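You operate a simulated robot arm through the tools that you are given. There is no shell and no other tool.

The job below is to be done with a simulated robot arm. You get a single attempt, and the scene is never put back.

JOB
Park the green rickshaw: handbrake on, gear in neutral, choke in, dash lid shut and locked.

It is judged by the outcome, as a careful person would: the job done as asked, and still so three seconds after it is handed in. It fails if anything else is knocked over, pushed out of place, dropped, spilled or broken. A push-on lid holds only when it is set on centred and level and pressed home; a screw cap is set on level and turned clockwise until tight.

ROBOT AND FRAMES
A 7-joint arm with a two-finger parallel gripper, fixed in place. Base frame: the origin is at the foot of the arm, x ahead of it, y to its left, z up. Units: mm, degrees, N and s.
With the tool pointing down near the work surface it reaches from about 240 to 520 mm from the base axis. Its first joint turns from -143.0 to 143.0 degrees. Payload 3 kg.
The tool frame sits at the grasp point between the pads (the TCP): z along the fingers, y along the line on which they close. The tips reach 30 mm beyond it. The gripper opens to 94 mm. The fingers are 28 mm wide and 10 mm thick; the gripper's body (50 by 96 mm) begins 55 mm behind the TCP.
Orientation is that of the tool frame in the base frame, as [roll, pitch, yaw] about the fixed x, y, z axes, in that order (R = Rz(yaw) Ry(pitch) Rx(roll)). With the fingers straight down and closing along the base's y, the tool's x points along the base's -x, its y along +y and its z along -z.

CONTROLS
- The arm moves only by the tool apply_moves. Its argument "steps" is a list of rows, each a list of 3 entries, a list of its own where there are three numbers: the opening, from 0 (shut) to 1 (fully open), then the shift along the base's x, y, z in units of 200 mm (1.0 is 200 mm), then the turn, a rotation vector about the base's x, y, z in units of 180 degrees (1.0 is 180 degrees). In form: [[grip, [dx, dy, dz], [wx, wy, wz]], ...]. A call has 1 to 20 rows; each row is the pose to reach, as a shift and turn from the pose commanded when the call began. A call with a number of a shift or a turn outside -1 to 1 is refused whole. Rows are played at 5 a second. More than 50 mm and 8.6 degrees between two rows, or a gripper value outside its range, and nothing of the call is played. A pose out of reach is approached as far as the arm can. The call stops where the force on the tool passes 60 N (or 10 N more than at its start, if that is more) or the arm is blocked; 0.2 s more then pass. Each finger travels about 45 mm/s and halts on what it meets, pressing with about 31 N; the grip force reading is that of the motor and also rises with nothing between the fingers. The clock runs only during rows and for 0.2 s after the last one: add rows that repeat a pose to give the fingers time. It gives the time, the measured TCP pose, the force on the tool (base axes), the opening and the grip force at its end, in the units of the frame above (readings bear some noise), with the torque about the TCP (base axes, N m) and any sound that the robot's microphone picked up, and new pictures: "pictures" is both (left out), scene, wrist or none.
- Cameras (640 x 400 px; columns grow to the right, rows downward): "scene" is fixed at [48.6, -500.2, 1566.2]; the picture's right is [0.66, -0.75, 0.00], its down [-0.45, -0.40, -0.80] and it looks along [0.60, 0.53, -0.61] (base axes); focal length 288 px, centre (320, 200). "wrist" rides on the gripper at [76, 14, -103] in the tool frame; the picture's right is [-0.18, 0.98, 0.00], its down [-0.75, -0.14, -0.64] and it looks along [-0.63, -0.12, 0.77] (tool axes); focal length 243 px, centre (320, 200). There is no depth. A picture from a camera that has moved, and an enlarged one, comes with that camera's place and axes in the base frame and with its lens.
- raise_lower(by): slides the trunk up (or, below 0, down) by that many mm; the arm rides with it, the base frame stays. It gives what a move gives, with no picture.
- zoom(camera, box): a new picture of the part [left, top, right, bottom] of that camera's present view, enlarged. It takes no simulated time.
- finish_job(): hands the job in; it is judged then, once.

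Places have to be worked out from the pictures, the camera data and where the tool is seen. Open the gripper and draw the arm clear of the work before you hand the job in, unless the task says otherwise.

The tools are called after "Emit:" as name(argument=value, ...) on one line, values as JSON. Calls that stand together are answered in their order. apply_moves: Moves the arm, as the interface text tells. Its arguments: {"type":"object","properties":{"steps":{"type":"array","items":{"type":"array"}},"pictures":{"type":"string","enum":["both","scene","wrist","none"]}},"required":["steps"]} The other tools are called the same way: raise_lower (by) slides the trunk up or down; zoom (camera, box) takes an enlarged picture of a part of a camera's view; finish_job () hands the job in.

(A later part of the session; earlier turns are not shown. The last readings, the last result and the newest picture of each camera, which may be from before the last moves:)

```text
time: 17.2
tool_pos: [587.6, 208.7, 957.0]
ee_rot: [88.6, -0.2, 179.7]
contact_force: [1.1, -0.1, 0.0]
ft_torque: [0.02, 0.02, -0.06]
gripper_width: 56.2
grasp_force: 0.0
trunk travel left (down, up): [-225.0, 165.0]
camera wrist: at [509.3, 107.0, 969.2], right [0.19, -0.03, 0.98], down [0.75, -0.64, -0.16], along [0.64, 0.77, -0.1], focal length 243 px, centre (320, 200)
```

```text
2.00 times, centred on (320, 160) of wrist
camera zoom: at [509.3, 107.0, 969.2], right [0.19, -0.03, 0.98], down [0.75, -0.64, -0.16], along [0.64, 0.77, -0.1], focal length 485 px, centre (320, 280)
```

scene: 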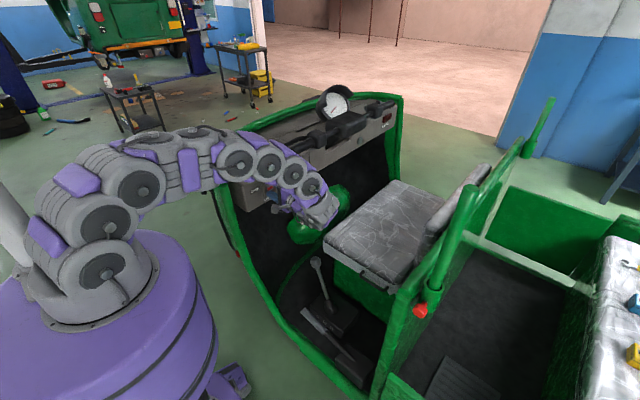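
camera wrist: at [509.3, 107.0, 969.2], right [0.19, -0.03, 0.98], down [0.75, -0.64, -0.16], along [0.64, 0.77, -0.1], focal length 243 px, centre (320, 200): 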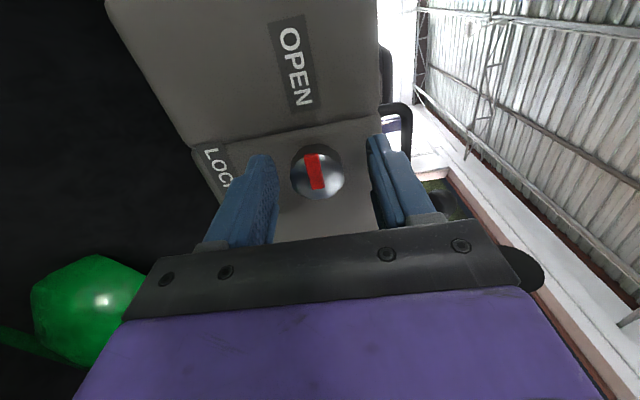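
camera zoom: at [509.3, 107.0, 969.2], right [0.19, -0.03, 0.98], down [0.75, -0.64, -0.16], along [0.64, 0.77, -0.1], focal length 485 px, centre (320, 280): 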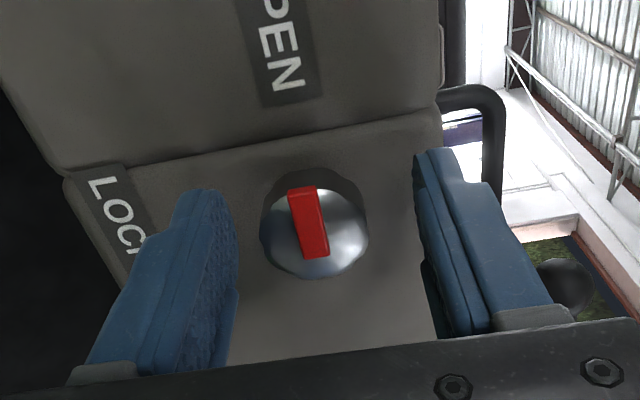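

The knob sits centred between the pads. Closing on it.

Emit:
apply_moves(steps=[[0.3, [0, 0, 0], [0, 0, 0]], [0.2, [0, 0, 0], [0, 0, 0]], [0.2, [0, 0, 0], [0, 0, 0]], [0.2, [0, 0, 0], [0, 0, 0]]], pictures="wrist")

Emit:
zoom(camera="wrist", box=[160, 60, 480, 260])

```text
time: 18.2
tool_pos: [586.3, 208.8, 955.2]
ee_rot: [88.7, -0.4, 179.7]
contact_force: [-5.3, -2.6, -25.2]
ft_torque: [-1.32, 0.09, -0.12]
gripper_width: 31.8
grasp_force: 45.2
trunk travel left (down, up): [-225.0, 165.0]
camera wrist: at [509.5, 106.8, 967.5], right [0.19, -0.02, 0.98], down [0.75, -0.64, -0.16], along [0.64, 0.77, -0.11], focal length 243 px, centre (320, 200)
```

wrist: 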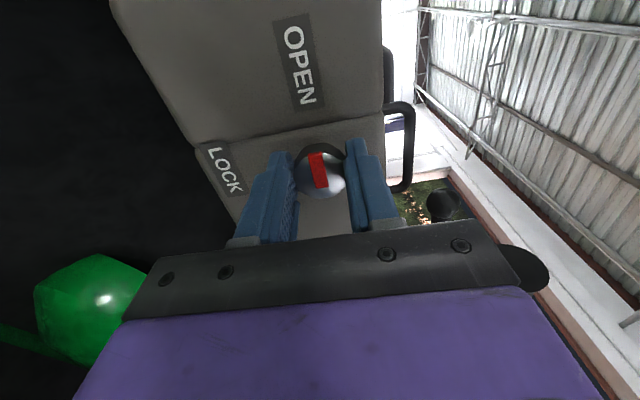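

```text
2.00 times, centred on (320, 160) of wrist
camera zoom: at [509.5, 106.8, 967.5], right [0.19, -0.02, 0.98], down [0.75, -0.64, -0.16], along [0.64, 0.77, -0.11], focal length 485 px, centre (320, 280)
```

zoom: 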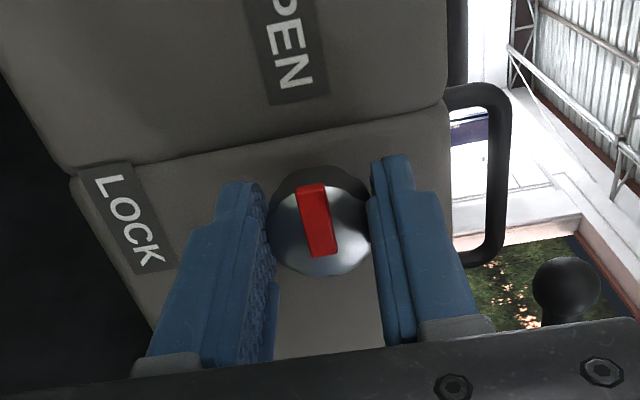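

It's gripped at 31.8 mm, but the -25 N in z shows I'm a couple of mm above the knob's axis. I'll lower slightly to relieve the side load before turning.

Emit:
apply_moves(steps=[[0.2, [0, 0, -0.005], [0, 0, 0]], [0.2, [0, 0, -0.01], [0, 0, 0]], [0.2, [0, 0, -0.01], [0, 0, 0]]], pictures="none")

```text
time: 19.0
tool_pos: [587.1, 208.2, 954.0]
ee_rot: [88.5, -0.2, 179.7]
contact_force: [-11.1, -3.7, -19.1]
ft_torque: [-1.05, 0.04, 0.46]
gripper_width: 31.9
grasp_force: 45.5
trunk travel left (down, up): [-225.0, 165.0]
```

Emit:
apply_moves(steps=[[0.2, [-0.003, 0, -0.01], [0, 0, 0]], [0.2, [-0.005, 0, -0.018], [0, 0, 0]], [0.2, [-0.005, 0, -0.018], [0, 0, 0]]], pictures="none")

```text
time: 19.8
tool_pos: [588.2, 210.1, 953.8]
ee_rot: [88.3, 0.1, 179.6]
contact_force: [-1.5, 3.8, 20.5]
ft_torque: [-0.1, -0.04, 1.22]
gripper_width: 31.8
grasp_force: 45.3
trunk travel left (down, up): [-225.0, 165.0]
```

Emit:
apply_moves(steps=[[0.2, [0, 0, 0.005], [0, 0, 0]], [0.2, [0, 0, 0.008], [0, 0, 0]], [0.2, [0, 0, 0.008], [0, 0, 0]]], pictures="none")

```text
time: 20.6
tool_pos: [586.9, 208.8, 954.7]
ee_rot: [88.5, 0.0, 179.6]
contact_force: [4.8, 6.1, 34.2]
ft_torque: [0.05, -0.07, -0.04]
gripper_width: 32.2
grasp_force: 44.8
trunk travel left (down, up): [-225.0, 165.0]
```

Emit:
apply_moves(steps=[[0.2, [0, 0, 0.003], [0, 0, 0]], [0.2, [0, 0, 0.006], [0, 0, 0]], [0.2, [0, 0, 0.006], [0, 0, 0]]], pictures="none")

```text
time: 21.4
tool_pos: [587.9, 209.2, 954.6]
ee_rot: [88.6, 0.0, 179.5]
contact_force: [16.1, 6.9, 32.3]
ft_torque: [-0.18, -0.11, 0.01]
gripper_width: 31.7
grasp_force: 44.4
trunk travel left (down, up): [-225.0, 165.0]
```

Emit:
apply_moves(steps=[[0.2, [0, 0, 0.004], [0, 0, 0]], [0.2, [0, 0, 0.004], [0, 0, 0]], [0.2, [0, 0, 0.004], [0, 0, 0]], [0.2, [0, 0, 0.004], [0, 0, 0]], [0.2, [0, 0, 0.004], [0, 0, 0]]], pictures="wrist")

```text
time: 22.6
tool_pos: [588.0, 209.2, 954.5]
ee_rot: [88.6, -0.2, 179.7]
contact_force: [11.7, 3.9, 16.0]
ft_torque: [-0.52, -0.03, -0.91]
gripper_width: 32.0
grasp_force: 44.8
trunk travel left (down, up): [-225.0, 165.0]
camera wrist: at [509.4, 106.7, 966.9], right [0.19, -0.03, 0.98], down [0.75, -0.64, -0.16], along [0.64, 0.76, -0.1], focal length 243 px, centre (320, 200)
```

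wrist: 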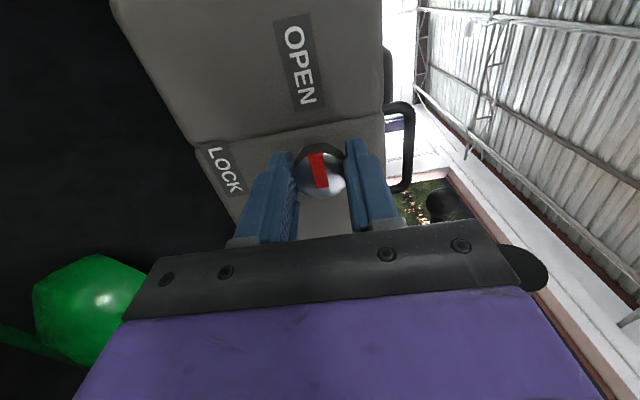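

Load is small enough now. I'll start turning counter-clockwise (about -Y), 30° first.

Emit:
apply_moves(steps=[[0.2, [0, 0, 0], [0, -0.0333, 0]], [0.2, [0, 0, 0], [0, -0.0667, 0]], [0.2, [0, 0, 0], [0, -0.1, 0]], [0.2, [0, 0, 0], [0, -0.1333, 0]], [0.2, [0, 0, 0], [0, -0.1667, 0]], [0.2, [0, 0, 0], [0, -0.1667, 0]]], pictures="wrist")

Emit:
zoom(camera="wrist", box=[160, 60, 480, 260])

```text
time: 24.0
tool_pos: [587.8, 209.3, 953.6]
ee_rot: [88.4, 29.8, 179.6]
contact_force: [4.5, -0.6, -15.6]
ft_torque: [-0.84, 0.04, -0.79]
gripper_width: 31.9
grasp_force: 44.9
trunk travel left (down, up): [-225.0, 165.0]
camera wrist: at [514.3, 106.6, 925.8], right [-0.33, -0.02, 0.94], down [0.73, -0.64, 0.24], along [0.6, 0.77, 0.23], focal length 243 px, centre (320, 200)
```

wrist: 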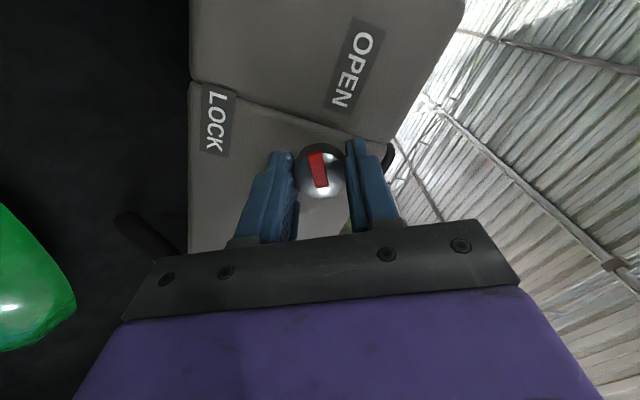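

```text
2.00 times, centred on (320, 160) of wrist
camera zoom: at [514.3, 106.6, 925.8], right [-0.33, -0.02, 0.94], down [0.73, -0.64, 0.24], along [0.6, 0.77, 0.23], focal length 485 px, centre (320, 280)
```

zoom: 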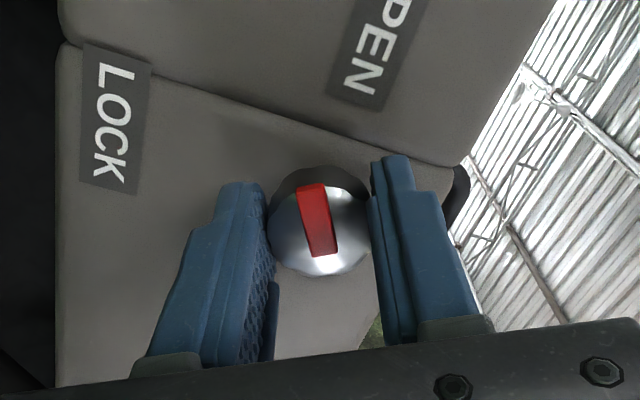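

The knob turns with the gripper, with the bar still aligned to the fingers and the panel rotating behind. Continuing another 30°, then the rest.

Emit:
apply_moves(steps=[[0.2, [0, 0, 0], [0, -0.0333, 0]], [0.2, [0, 0, 0], [0, -0.0667, 0]], [0.2, [0, 0, 0], [0, -0.1, 0]], [0.2, [0, 0, 0], [0, -0.1333, 0]], [0.2, [0, 0, 0], [0, -0.1667, 0]], [0.2, [0, 0, 0], [0, -0.2, 0]], [0.2, [0, 0, 0], [0, -0.2333, 0]], [0.2, [0, 0, 0], [0, -0.2333, 0]]], pictures="wrist")

Emit:
zoom(camera="wrist", box=[160, 60, 480, 260])

```text
time: 25.8
tool_pos: [590.4, 209.8, 955.1]
ee_rot: [87.0, 72.0, 178.2]
contact_force: [29.3, 1.2, -8.9]
ft_torque: [-0.29, -0.09, -1.56]
gripper_width: 31.0
grasp_force: 44.9
trunk travel left (down, up): [-225.0, 165.0]
camera wrist: at [554.5, 107.0, 886.3], right [-0.88, -0.02, 0.48], down [0.38, -0.65, 0.66], along [0.29, 0.76, 0.58], focal length 243 px, centre (320, 200)
```

wrist: 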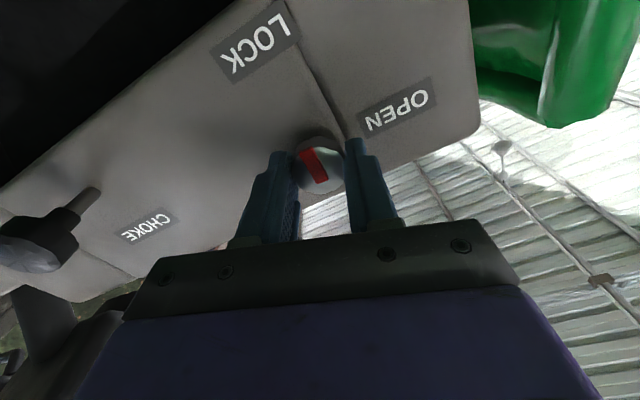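

```text
2.00 times, centred on (320, 160) of wrist
camera zoom: at [554.5, 107.0, 886.3], right [-0.88, -0.02, 0.48], down [0.38, -0.65, 0.66], along [0.29, 0.76, 0.58], focal length 485 px, centre (320, 280)
```

zoom: 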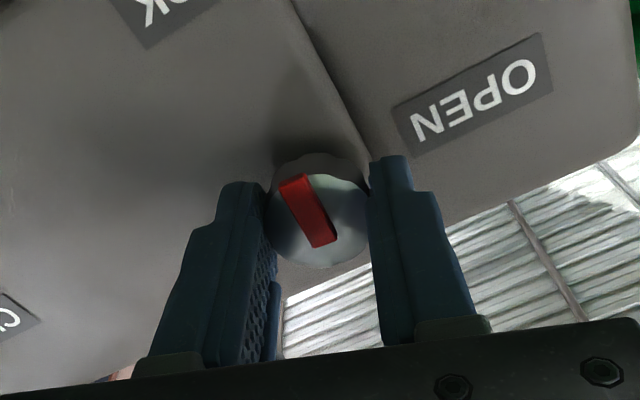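

The bar is nearly on LOCK. I'll shift about 2 mm in +x to relieve the side force and finish the turn to 90°.

Emit:
apply_moves(steps=[[0.2, [0.005, 0, 0], [0, -0.0333, 0]], [0.2, [0.008, 0, 0], [0, -0.0667, 0]], [0.2, [0.008, 0, 0], [0, -0.1, 0]], [0.2, [0.008, 0, 0], [0, -0.11, 0]], [0.2, [0.008, 0, 0], [0, -0.11, 0]]], pictures="wrist")

Emit:
zoom(camera="wrist", box=[160, 20, 480, 220])

```text
time: 27.0
tool_pos: [590.7, 208.7, 954.0]
ee_rot: [-79.5, 88.4, 12.0]
contact_force: [25.0, -3.1, -9.4]
ft_torque: [-0.23, 0.12, -0.69]
gripper_width: 32.5
grasp_force: 12.0
trunk travel left (down, up): [-225.0, 165.0]
camera wrist: at [579.7, 107.3, 876.9], right [-0.99, -0.03, 0.16], down [0.14, -0.64, 0.75], along [0.08, 0.77, 0.64], focal length 243 px, centre (320, 200)
```

wrist: 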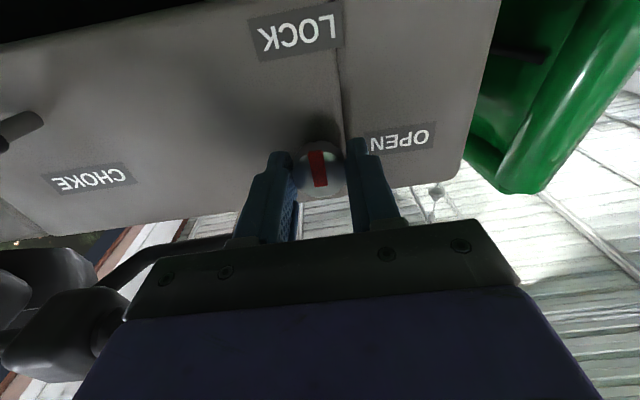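

```text
2.00 times, centred on (320, 120) of wrist
camera zoom: at [579.7, 107.3, 876.9], right [-0.99, -0.03, 0.16], down [0.14, -0.64, 0.75], along [0.08, 0.77, 0.64], focal length 485 px, centre (320, 360)
```

zoom: 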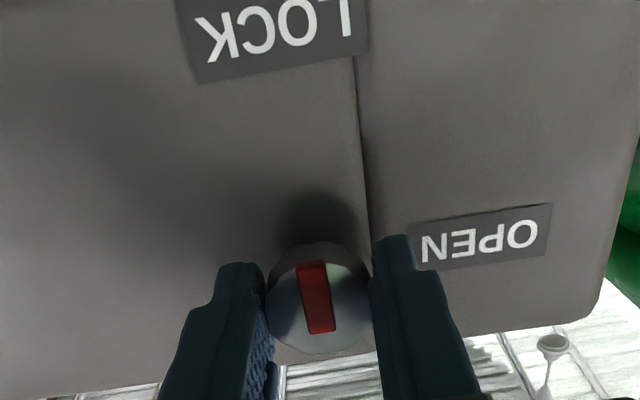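

The bar points straight down at LOCK. I'll nudge a few more degrees to feel for the end stop.

Emit:
apply_moves(steps=[[0.2, [0.003, 0, 0], [0, -0.02, 0]], [0.2, [0.005, 0, 0], [0, -0.04, 0]], [0.2, [0.005, 0, 0], [0, -0.04, 0]], [0.2, [0.005, 0, 0], [0, -0.04, 0]]], pictures="wrist")

Emit:
zoom(camera="wrist", box=[160, 20, 480, 220])

```text
time: 28.0
tool_pos: [589.8, 209.8, 954.2]
ee_rot: [-89.0, 81.2, 2.4]
contact_force: [16.6, 0.2, -3.1]
ft_torque: [0.29, 0.13, -0.89]
gripper_width: 31.4
grasp_force: 45.0
trunk travel left (down, up): [-225.0, 165.0]
camera wrist: at [589.9, 107.7, 877.1], right [-1.0, -0.03, 0.03], down [0.04, -0.64, 0.76], along [0.0, 0.77, 0.64], focal length 243 px, centre (320, 200)
```

wrist: 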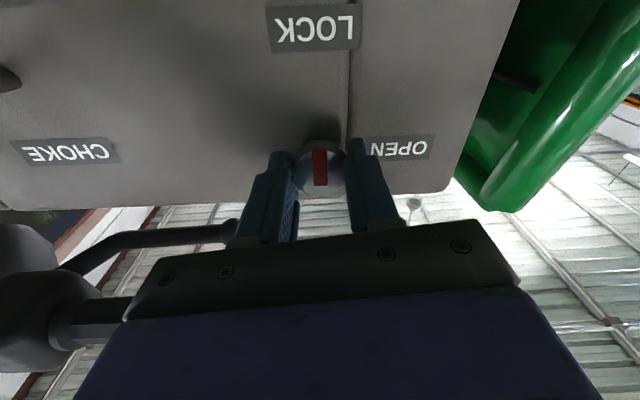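

```text
2.00 times, centred on (320, 120) of wrist
camera zoom: at [589.9, 107.7, 877.1], right [-1.0, -0.03, 0.03], down [0.04, -0.64, 0.76], along [0.0, 0.77, 0.64], focal length 485 px, centre (320, 360)
```

zoom: 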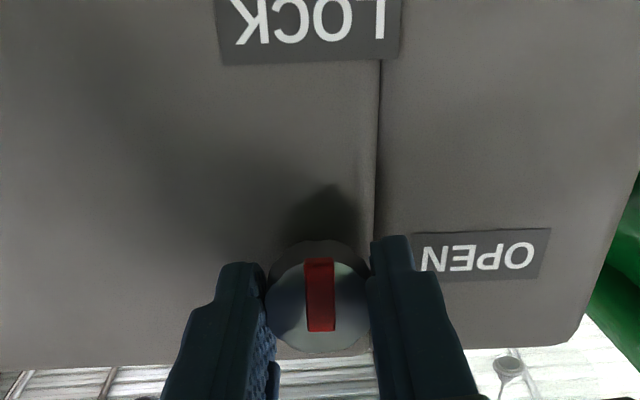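

The gripper slipped round the knob while the bar stayed vertical, so LOCK is at its end stop. Now I open and back off in -y.

Emit:
apply_moves(steps=[[0.5, [0, 0, 0], [0, 0, 0]], [0.6, [0, 0, 0], [0, 0, 0]], [0.6, [0, 0, 0], [0, 0, 0]], [0.6, [0, -0.1, 0], [0, 0, 0]], [0.6, [0, -0.3, 0], [0, 0, 0]], [0.6, [0, -0.5, 0], [0, 0, 0]]], pictures="both")

Emit:
zoom(camera="wrist", box=[160, 0, 480, 200])

```text
time: 29.4
tool_pos: [590.0, 106.7, 955.0]
ee_rot: [-88.6, 81.2, 2.9]
contact_force: [0.1, -0.1, 0.1]
ft_torque: [0.03, 0.04, 0.01]
gripper_width: 56.5
grasp_force: 0.2
trunk travel left (down, up): [-225.0, 165.0]
camera wrist: at [588.0, 4.2, 877.4], right [-1.0, -0.03, 0.03], down [0.04, -0.64, 0.76], along [0.0, 0.76, 0.64], focal length 243 px, centre (320, 200)
```

scene: 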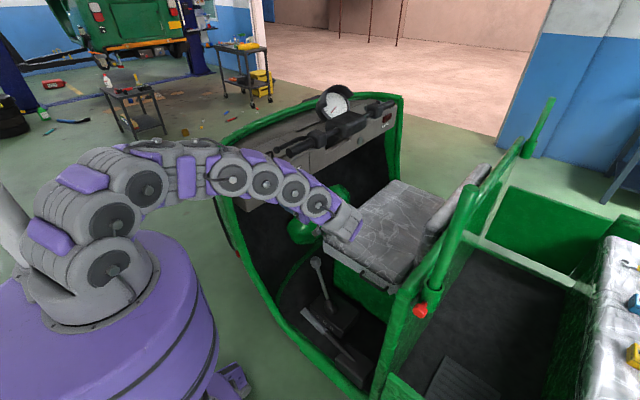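
wrist: 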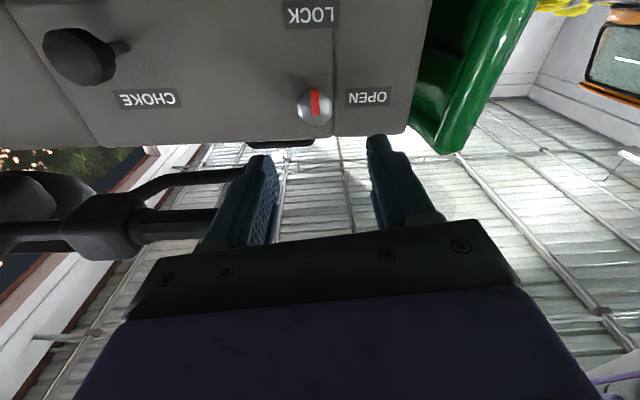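

```text
2.00 times, centred on (320, 100) of wrist
camera zoom: at [588.0, 4.2, 877.4], right [-1.0, -0.03, 0.03], down [0.04, -0.64, 0.76], along [0.0, 0.76, 0.64], focal length 485 px, centre (320, 400)
```

zoom: 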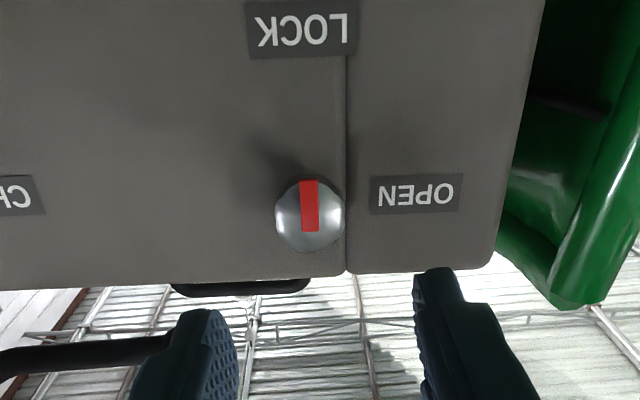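

LOCK is confirmed and the lid handle is still down. The choke knob is visible at about (752, 203, 900). I'll close the fingers, yaw 30° to the right and move in front of it.

Emit:
apply_moves(steps=[[0.3, [0.1, -0.05, -0.05], [0, 0, -0.0333]], [0.0, [0.25, -0.05, -0.11], [0, 0, -0.0667]], [0.0, [0.4, -0.02, -0.165], [0, 0, -0.1]], [0.0, [0.58, 0.03, -0.22], [0, 0, -0.1333]], [0.0, [0.76, 0.08, -0.275], [0, 0, -0.1667]], [0.0, [0.76, 0.08, -0.275], [0, 0, -0.1667]]], pictures="both")

Emit:
zoom(camera="wrist", box=[160, 60, 480, 260])

```text
time: 30.8
tool_pos: [736.0, 125.0, 912.3]
ee_rot: [-89.2, 81.2, -27.7]
contact_force: [1.6, 0.6, -0.3]
ft_torque: [0.01, 0.0, 0.02]
gripper_width: 0.0
grasp_force: 30.9
out of reach, approached as far as the arm can: row 5, 6
trunk travel left (down, up): [-225.0, 165.0]
camera wrist: at [684.4, 37.3, 835.4], right [-0.88, 0.48, 0.03], down [-0.29, -0.58, 0.76], along [0.38, 0.66, 0.64], focal length 243 px, centre (320, 200)
```

scene: 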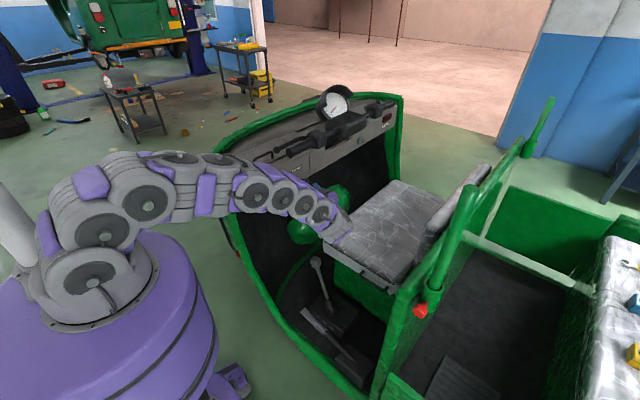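
wrist: 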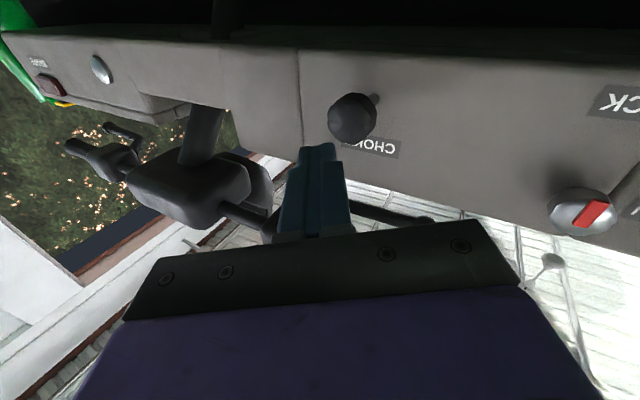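

```text
2.00 times, centred on (320, 160) of wrist
camera zoom: at [684.4, 37.3, 835.4], right [-0.88, 0.48, 0.03], down [-0.29, -0.58, 0.76], along [0.38, 0.66, 0.64], focal length 485 px, centre (320, 280)
```

zoom: 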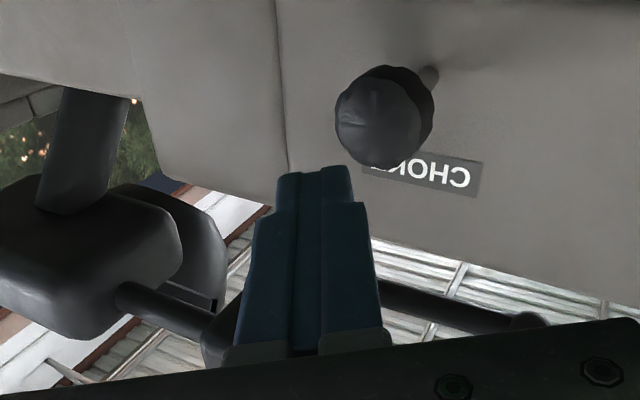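

That pose is at the arm's reach limit, and the choke knob face is at about (749, 195, 903). I'll back off and up, then lower the trunk so the shoulder is nearer that height.

Emit:
apply_moves(steps=[[0.0, [-0.2, -0.12, 0.04], [0, 0, 0]], [0.0, [-0.38, -0.2, 0.12], [0, 0, 0]], [0.0, [-0.55, -0.28, 0.25], [0, 0, 0]], [0.0, [-0.65, -0.33, 0.45], [0, 0, 0]], [0.0, [-0.7, -0.35, 0.65], [0, 0, 0]], [0.0, [-0.7, -0.35, 0.78], [0, 0, 0]]], pictures="scene")

```text
time: 32.2
tool_pos: [594.8, 54.5, 1070.2]
ee_rot: [-88.9, 81.1, -27.3]
contact_force: [0.3, 0.0, 0.7]
ft_torque: [-0.01, 0.02, -0.01]
gripper_width: 0.0
grasp_force: 30.4
trunk travel left (down, up): [-225.0, 165.0]
```

scene: 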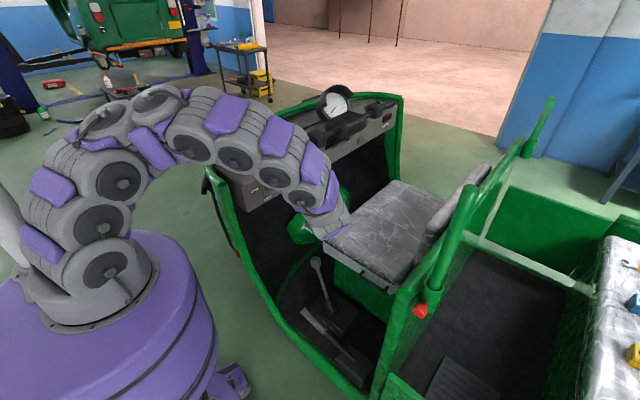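

The tool is clear at (595, 54, 1070). Lowering the trunk by 160 mm will bring it to about z=910 in open space.

Emit:
raise_lower(by=-160)

```text
time: 34.0
tool_pos: [595.6, 54.2, 910.2]
ee_rot: [-88.9, 81.2, -27.6]
contact_force: [-0.1, 0.3, 0.7]
ft_torque: [0.0, -0.01, 0.04]
gripper_width: 0.0
grasp_force: 30.6
trunk travel left (down, up): [-65.0, 325.0]
```

Emit:
apply_moves(steps=[[0.0, [0.15, 0.05, -0.01], [0, 0, 0]], [0.0, [0.32, 0.14, -0.02], [0, 0, 0]], [0.0, [0.5, 0.24, -0.03], [0, 0, 0]], [0.0, [0.64, 0.36, -0.035], [0, 0, 0]], [0.0, [0.73, 0.46, -0.035], [0, 0, 0]]], pictures="both")

Emit:
zoom(camera="wrist", box=[160, 60, 480, 260])

```text
time: 35.2
tool_pos: [741.6, 147.5, 901.8]
ee_rot: [-89.4, 81.2, -27.8]
contact_force: [-0.5, 0.1, -0.4]
ft_torque: [0.02, 0.01, -0.02]
gripper_width: 0.0
grasp_force: 30.7
trunk travel left (down, up): [-65.0, 325.0]
camera wrist: at [690.7, 58.8, 824.7], right [-0.88, 0.48, 0.03], down [-0.29, -0.58, 0.77], along [0.38, 0.66, 0.64], focal length 243 px, centre (320, 200)
```

scene: 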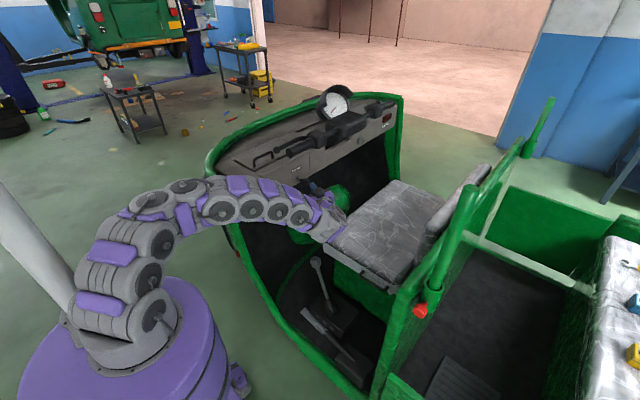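
wrist: 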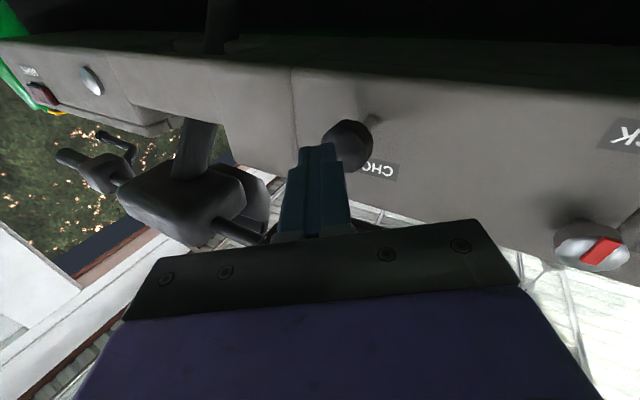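

```text
2.00 times, centred on (320, 160) of wrist
camera zoom: at [690.7, 58.8, 824.7], right [-0.88, 0.48, 0.03], down [-0.29, -0.58, 0.77], along [0.38, 0.66, 0.64], focal length 485 px, centre (320, 280)
```

zoom: 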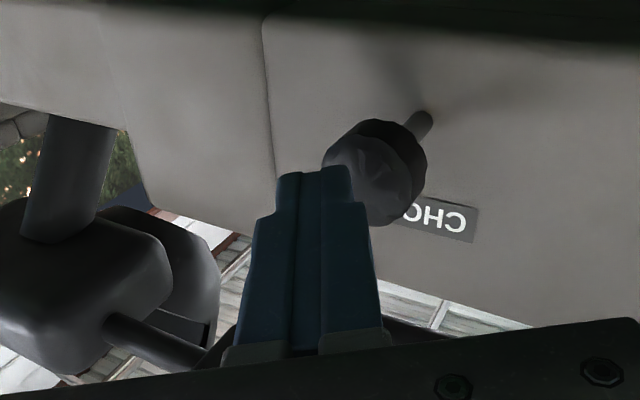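

The fingertip is just in front of the choke knob, which I now put at x≈748, z≈900. I'll push slowly along +y.

Emit:
apply_moves(steps=[[0.0, [-0.02, 0.03, 0.0], [0, 0, 0]], [0.0, [-0.02, 0.06, 0.0], [0, 0, 0]], [0.0, [-0.02, 0.085, 0.0], [0, 0, 0]], [0.0, [-0.02, 0.11, 0.0], [0, 0, 0]], [0.0, [-0.02, 0.135, 0.0], [0, 0, 0]], [0.0, [-0.02, 0.16, 0.0], [0, 0, 0]], [0.0, [-0.02, 0.18, 0.0], [0, 0, 0]], [0.0, [-0.02, 0.2, 0.0], [0, 0, 0]], [0.0, [-0.02, 0.22, 0.0], [0, 0, 0]]], pictures="both")

Emit:
zoom(camera="wrist", box=[160, 60, 480, 260])

```text
time: 37.2
tool_pos: [737.6, 184.8, 902.9]
ee_rot: [-89.0, 81.2, -27.7]
contact_force: [-13.4, -21.1, -8.1]
ft_torque: [0.03, -0.12, 0.32]
gripper_width: 0.0
grasp_force: 31.2
trunk travel left (down, up): [-65.0, 325.0]
camera wrist: at [685.6, 97.0, 825.5], right [-0.88, 0.48, 0.03], down [-0.29, -0.58, 0.76], along [0.39, 0.66, 0.64], focal length 243 px, centre (320, 200)
```

scene: 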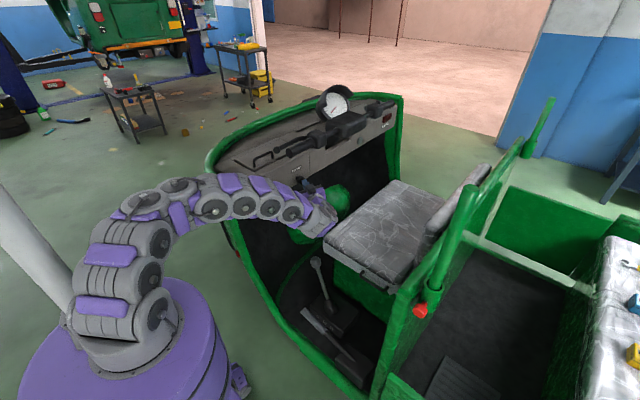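
wrist: 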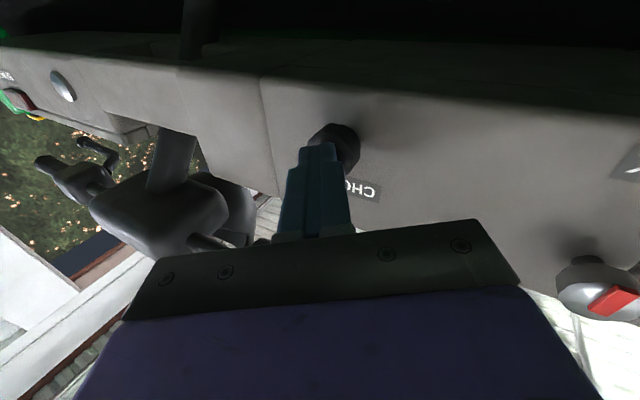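

```text
2.00 times, centred on (320, 160) of wrist
camera zoom: at [685.6, 97.0, 825.5], right [-0.88, 0.48, 0.03], down [-0.29, -0.58, 0.76], along [0.39, 0.66, 0.64], focal length 485 px, centre (320, 280)
```

zoom: 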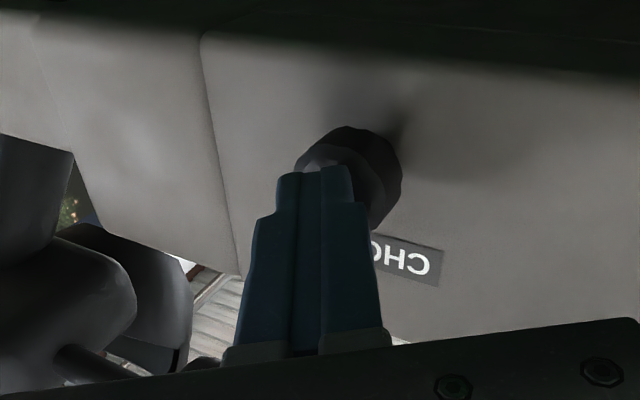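

The choke is sliding in (about 20 mm so far, 21 N). I'll keep pushing until it stops.

Emit:
apply_moves(steps=[[0.0, [0.0, 0.02, 0.0], [0, 0, 0]], [0.0, [0.0, 0.04, 0.0], [0, 0, 0]], [0.0, [0.0, 0.06, 0.0], [0, 0, 0]], [0.0, [0.0, 0.08, 0.0], [0, 0, 0]], [0.0, [0.0, 0.1, 0.0], [0, 0, 0]], [0.0, [0.0, 0.12, 0.0], [0, 0, 0]]], pictures="both")

Emit:
zoom(camera="wrist", box=[160, 60, 480, 260])

```text
time: 37.9
tool_pos: [738.8, 186.4, 903.1]
ee_rot: [-91.4, 81.1, -31.6]
contact_force: [-14.3, -60.7, 0.8]
ft_torque: [0.72, -0.21, 0.11]
gripper_width: 0.0
grasp_force: 31.2
trunk travel left (down, up): [-65.0, 325.0]
stopped in row 3: the force on the tool passed its limit at 63 N (the readings are from after the stop); the commanded pose is now the measured one
camera wrist: at [683.8, 99.0, 826.5], right [-0.86, 0.5, 0.03], down [-0.3, -0.56, 0.77], along [0.4, 0.65, 0.64], focal length 243 px, centre (320, 200)
```

scene: 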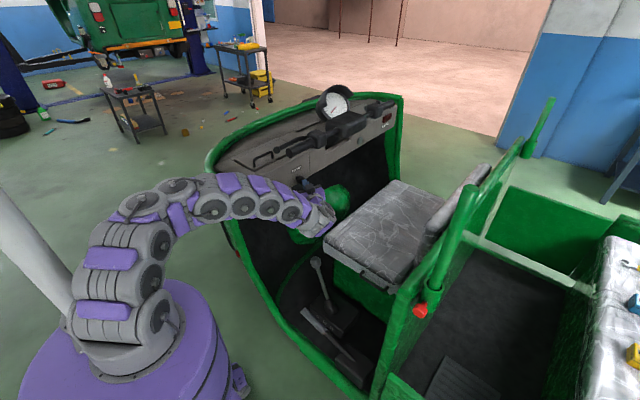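
wrist: 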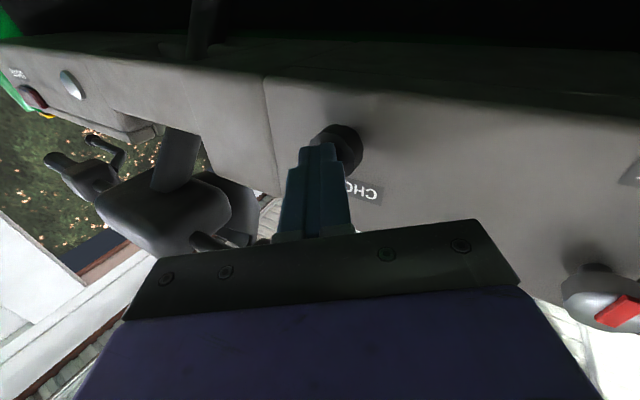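

```text
2.00 times, centred on (320, 160) of wrist
camera zoom: at [683.8, 99.0, 826.5], right [-0.86, 0.5, 0.03], down [-0.3, -0.56, 0.77], along [0.4, 0.65, 0.64], focal length 485 px, centre (320, 280)
```

zoom: 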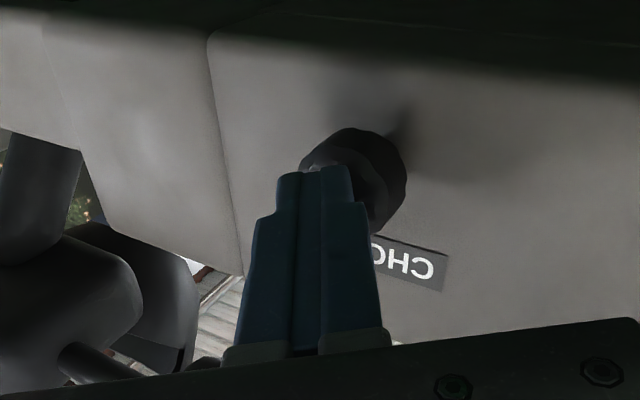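

It hit a hard stop at over 60 N with the knob hardly moving further. I'll back off and look at the knob.

Emit:
apply_moves(steps=[[0.0, [0.0, -0.05, 0.0], [0, 0, 0]], [0.0, [-0.05, -0.2, 0.0], [0, 0, 0]], [0.0, [-0.2, -0.35, 0.0], [0, 0, 0]], [0.0, [-0.4, -0.45, 0.0], [0, 0, 0]]], pictures="both")

Emit:
zoom(camera="wrist", box=[160, 60, 480, 260])

Emit:
zoom(camera="scene", box=[215, 130, 343, 210])

```text
time: 38.9
tool_pos: [656.3, 99.7, 904.9]
ee_rot: [-89.3, 81.2, -28.3]
contact_force: [-0.4, -1.3, 0.1]
ft_torque: [0.0, -0.01, 0.02]
gripper_width: 0.0
grasp_force: 30.7
trunk travel left (down, up): [-65.0, 325.0]
camera wrist: at [603.0, 12.3, 827.9], right [-0.87, 0.48, 0.03], down [-0.29, -0.57, 0.77], along [0.39, 0.66, 0.64], focal length 243 px, centre (320, 200)
```

scene: 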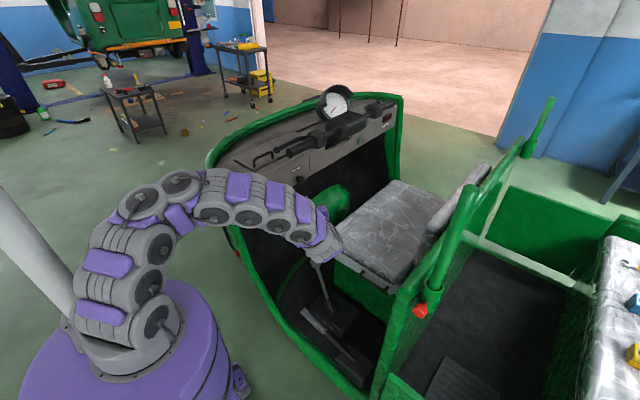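
wrist: 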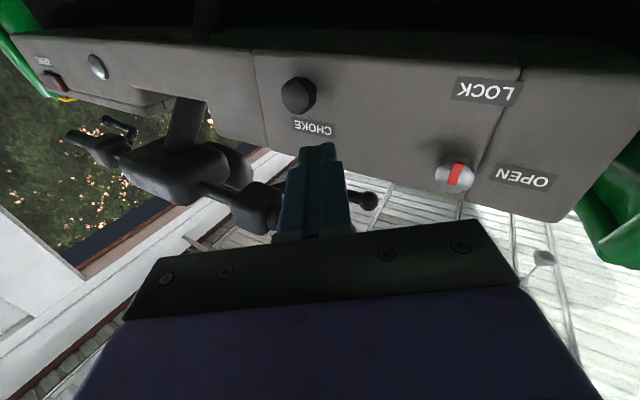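

```text
2.00 times, centred on (320, 160) of wrist
camera zoom: at [603.0, 12.3, 827.9], right [-0.87, 0.48, 0.03], down [-0.29, -0.57, 0.77], along [0.39, 0.66, 0.64], focal length 485 px, centre (320, 280)
```

zoom: 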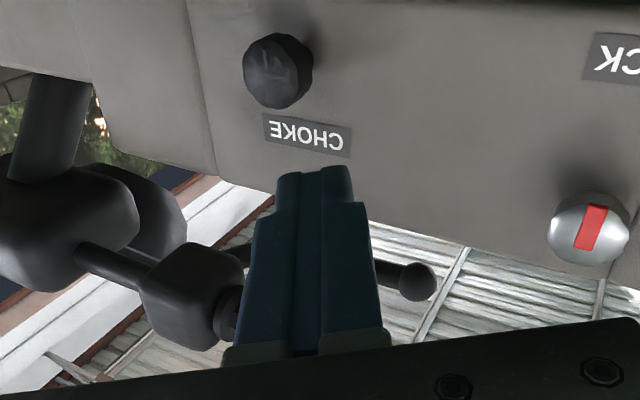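

```text
5.00 times, centred on (279, 170) of scene
camera zoom: at [48.6, -500.2, 1566.2], right [0.66, -0.75, 0.0], down [-0.45, -0.4, -0.8], along [0.6, 0.53, -0.61], focal length 1442 px, centre (525, 350)
```

zoom: 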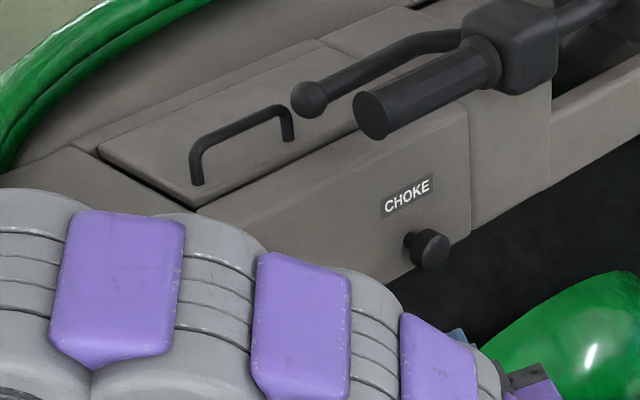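

The choke is in, with its collar up against the panel. Next is the gear lever (knob near (646, 50, 620), tilted to F): I'll reorient the tool to point straight down with the fingers closing along y, high above it.

Emit:
apply_moves(steps=[[0.0, [-0.02, -0.03, 0.0], [-0.01664, 0.03373, -0.02156]], [0.0, [-0.04, -0.06, 0.0], [-0.03327, 0.06746, -0.04313]], [0.0, [-0.06, -0.09, 0.0], [-0.04991, 0.10119, -0.06469]], [0.0, [-0.08, -0.12, 0.0], [-0.06654, 0.13491, -0.08626]], [0.0, [-0.1, -0.15, 0.0], [-0.08318, 0.16864, -0.10782]], [0.0, [-0.12, -0.18, 0.0], [-0.09981, 0.20237, -0.12939]], [0.0, [-0.14, -0.21, 0.0], [-0.11645, 0.2361, -0.15095]], [0.0, [-0.16, -0.23, 0.0], [-0.13309, 0.26983, -0.17251]], [0.0, [-0.18, -0.25, 0.0], [-0.14972, 0.30356, -0.19408]], [0.0, [-0.2, -0.26, 0.0], [-0.16636, 0.33729, -0.21564]], [0.0, [-0.22, -0.27, 0.0], [-0.18299, 0.37101, -0.23721]], [0.0, [-0.24, -0.28, 0.0], [-0.19963, 0.40474, -0.25877]], [0.0, [-0.26, -0.29, 0.0], [-0.21626, 0.43847, -0.28034]], [0.0, [-0.28, -0.3, 0.0], [-0.2329, 0.4722, -0.3019]]], pictures="both")

```text
time: 41.9
tool_pos: [600.1, 48.0, 901.0]
ee_rot: [-179.7, -0.6, -179.9]
contact_force: [0.0, 0.7, -0.9]
ft_torque: [-0.03, -0.01, -0.02]
gripper_width: 0.1
grasp_force: 31.4
trunk travel left (down, up): [-65.0, 325.0]
camera wrist: at [524.3, 61.9, 1004.9], right [0.18, 0.98, -0.01], down [0.76, -0.13, 0.63], along [0.62, -0.12, -0.77], focal length 243 px, centre (320, 200)
```

scene: 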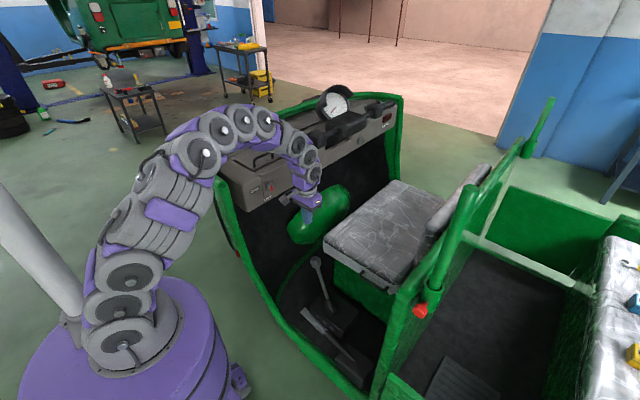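
wrist: 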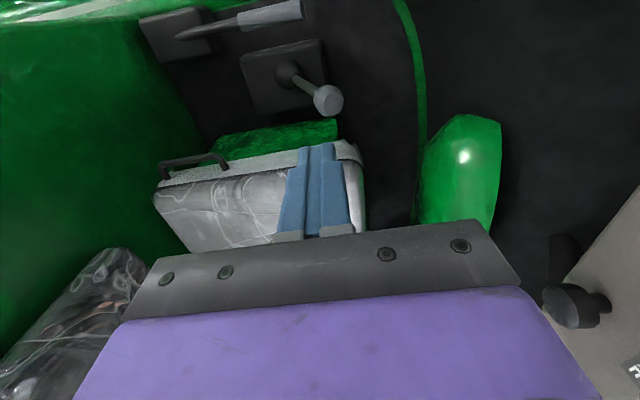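

The gear knob is confirmed at about (644, 50, 620), roughly 44 mm across, with the lever's base near y≈-45 to -64. I'll move over it with the gripper open and descend partway.

Emit:
apply_moves(steps=[[0.3, [0.06, 0.01, -0.2], [0, 0, 0]], [0.6, [0.12, 0.01, -0.4], [0, 0, 0]], [0.9, [0.18, 0.01, -0.6], [0, 0, 0]], [0.9, [0.22, 0.01, -0.8], [0, 0, 0]], [0.9, [0.22, 0.01, -0.9], [0, 0, 0]]], pictures="both")

```text
time: 43.1
tool_pos: [643.2, 53.2, 722.1]
ee_rot: [-179.5, -0.5, -179.7]
contact_force: [0.0, 0.1, 0.2]
ft_torque: [0.01, 0.01, 0.02]
gripper_width: 84.6
grasp_force: 0.0
trunk travel left (down, up): [-65.0, 325.0]
camera wrist: at [567.5, 67.6, 825.5], right [0.18, 0.98, -0.01], down [0.76, -0.13, 0.64], along [0.62, -0.12, -0.77], focal length 243 px, centre (320, 200)
```

scene: 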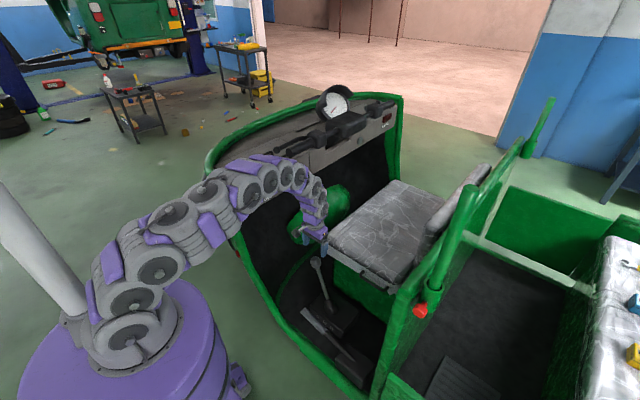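
wrist: 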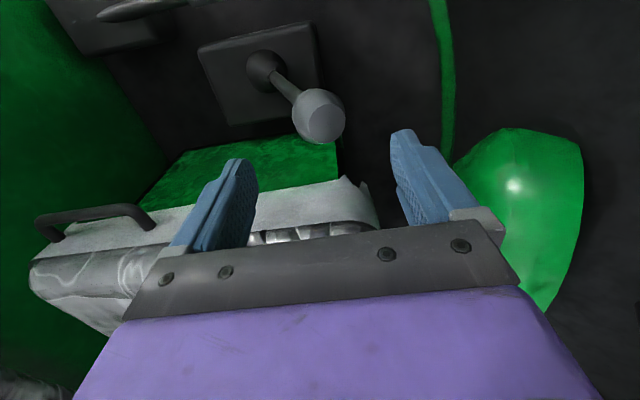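

The knob is exactly below, at about (643, 53, 620). Descending to straddle it, then closing gently.

Emit:
apply_moves(steps=[[0.9, [0.0, 0.0, -0.15], [0, 0, 0]], [0.9, [0.0, 0.0, -0.3], [0, 0, 0]], [0.9, [0.0, 0.0, -0.42], [0, 0, 0]], [0.9, [0.0, 0.0, -0.52], [0, 0, 0]], [0.9, [0.0, 0.0, -0.52], [0, 0, 0]]], pictures="both")

```text
time: 44.3
tool_pos: [642.9, 50.9, 619.5]
ee_rot: [-179.7, -0.4, -179.7]
contact_force: [-0.1, -0.2, -0.5]
ft_torque: [-0.02, 0.01, -0.02]
gripper_width: 84.6
grasp_force: 0.1
trunk travel left (down, up): [-65.0, 325.0]
camera wrist: at [566.6, 66.6, 723.3], right [0.18, 0.98, -0.01], down [0.76, -0.13, 0.64], along [0.63, -0.12, -0.77], focal length 243 px, centre (320, 200)
```

scene: 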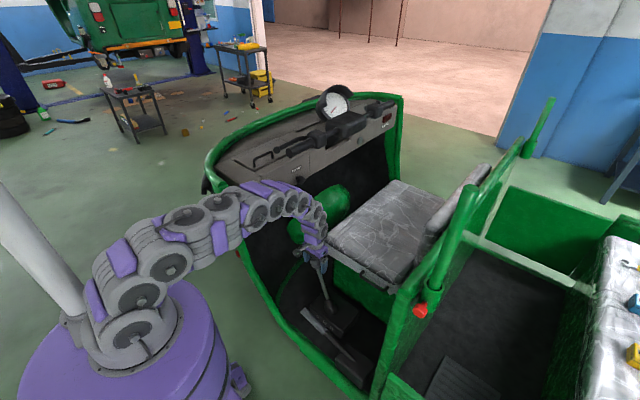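
wrist: 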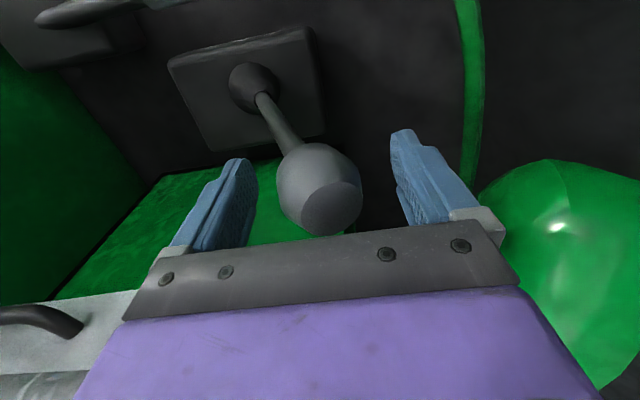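

The knob is nicely centred. I'll close to a loose 50 mm straddle and draw the lever back toward -y along its arc, stopping short of neutral for a look.

Emit:
apply_moves(steps=[[0.53, [0, 0, 0], [0, 0, 0]], [0.53, [0, 0, 0], [0, 0, 0]], [0.53, [0, 0, 0], [0, 0, 0]], [0.53, [0, -0.04, 0.015], [0, 0, 0]], [0.53, [0, -0.08, 0.03], [0, 0, 0]], [0.53, [0, -0.12, 0.0425], [0, 0, 0]], [0.53, [0, -0.16, 0.0525], [0, 0, 0]], [0.53, [0, -0.2, 0.0625], [0, 0, 0]], [0.53, [0, -0.24, 0.0725], [0, 0, 0]], [0.53, [0, -0.28, 0.081], [0, 0, 0]], [0.53, [0, -0.32, 0.088], [0, 0, 0]], [0.53, [0, -0.36, 0.094], [0, 0, 0]], [0.53, [0, -0.4, 0.098], [0, 0, 0]]], pictures="both")

```text
time: 47.1
tool_pos: [644.8, -29.0, 638.1]
ee_rot: [-179.8, -0.6, -179.8]
contact_force: [0.3, -1.8, 0.3]
ft_torque: [0.03, 0.02, -0.04]
gripper_width: 51.2
grasp_force: 1.0
trunk travel left (down, up): [-65.0, 325.0]
camera wrist: at [567.9, -14.4, 741.6], right [0.18, 0.98, -0.01], down [0.76, -0.13, 0.64], along [0.62, -0.12, -0.77], focal length 243 px, centre (320, 200)
```

scene: 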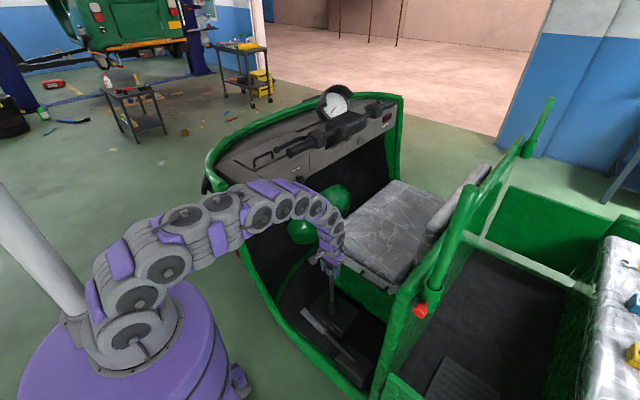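
wrist: 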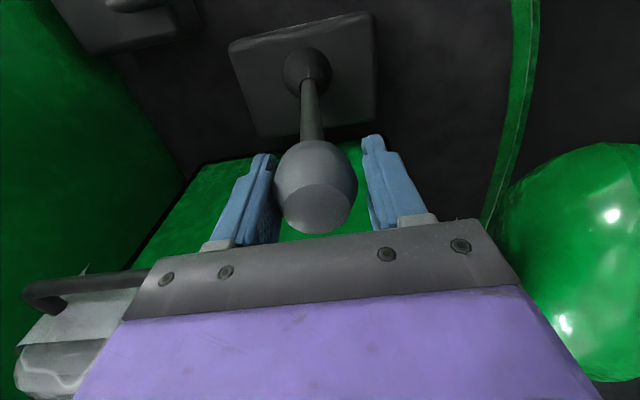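

Emit:
zoom(camera="scene", box=[270, 250, 398, 330])

Emit:
zoom(camera="wrist", box=[160, 0, 480, 200])

```text
5.00 times, centred on (334, 290) of scene
camera zoom: at [48.6, -500.2, 1566.2], right [0.66, -0.75, 0.0], down [-0.45, -0.4, -0.8], along [0.6, 0.53, -0.61], focal length 1442 px, centre (250, -250)
```

zoom: 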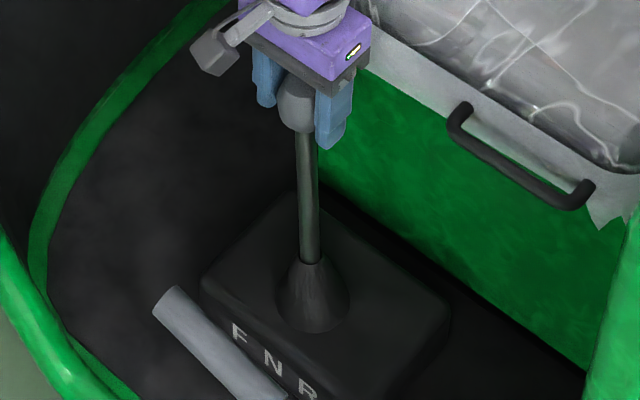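

```text
2.00 times, centred on (320, 100) of wrist
camera zoom: at [567.9, -14.4, 741.6], right [0.18, 0.98, -0.01], down [0.76, -0.13, 0.64], along [0.62, -0.12, -0.77], focal length 485 px, centre (320, 400)
```

zoom: 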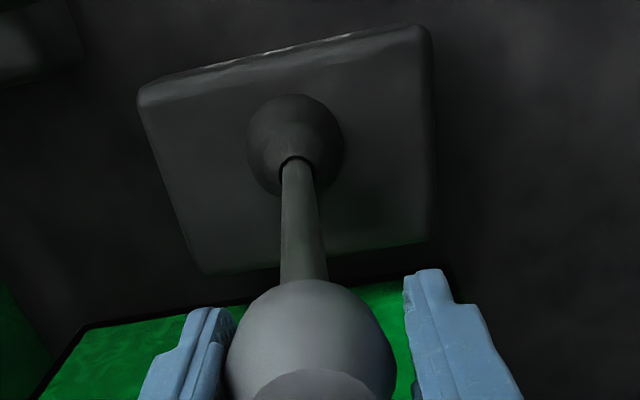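

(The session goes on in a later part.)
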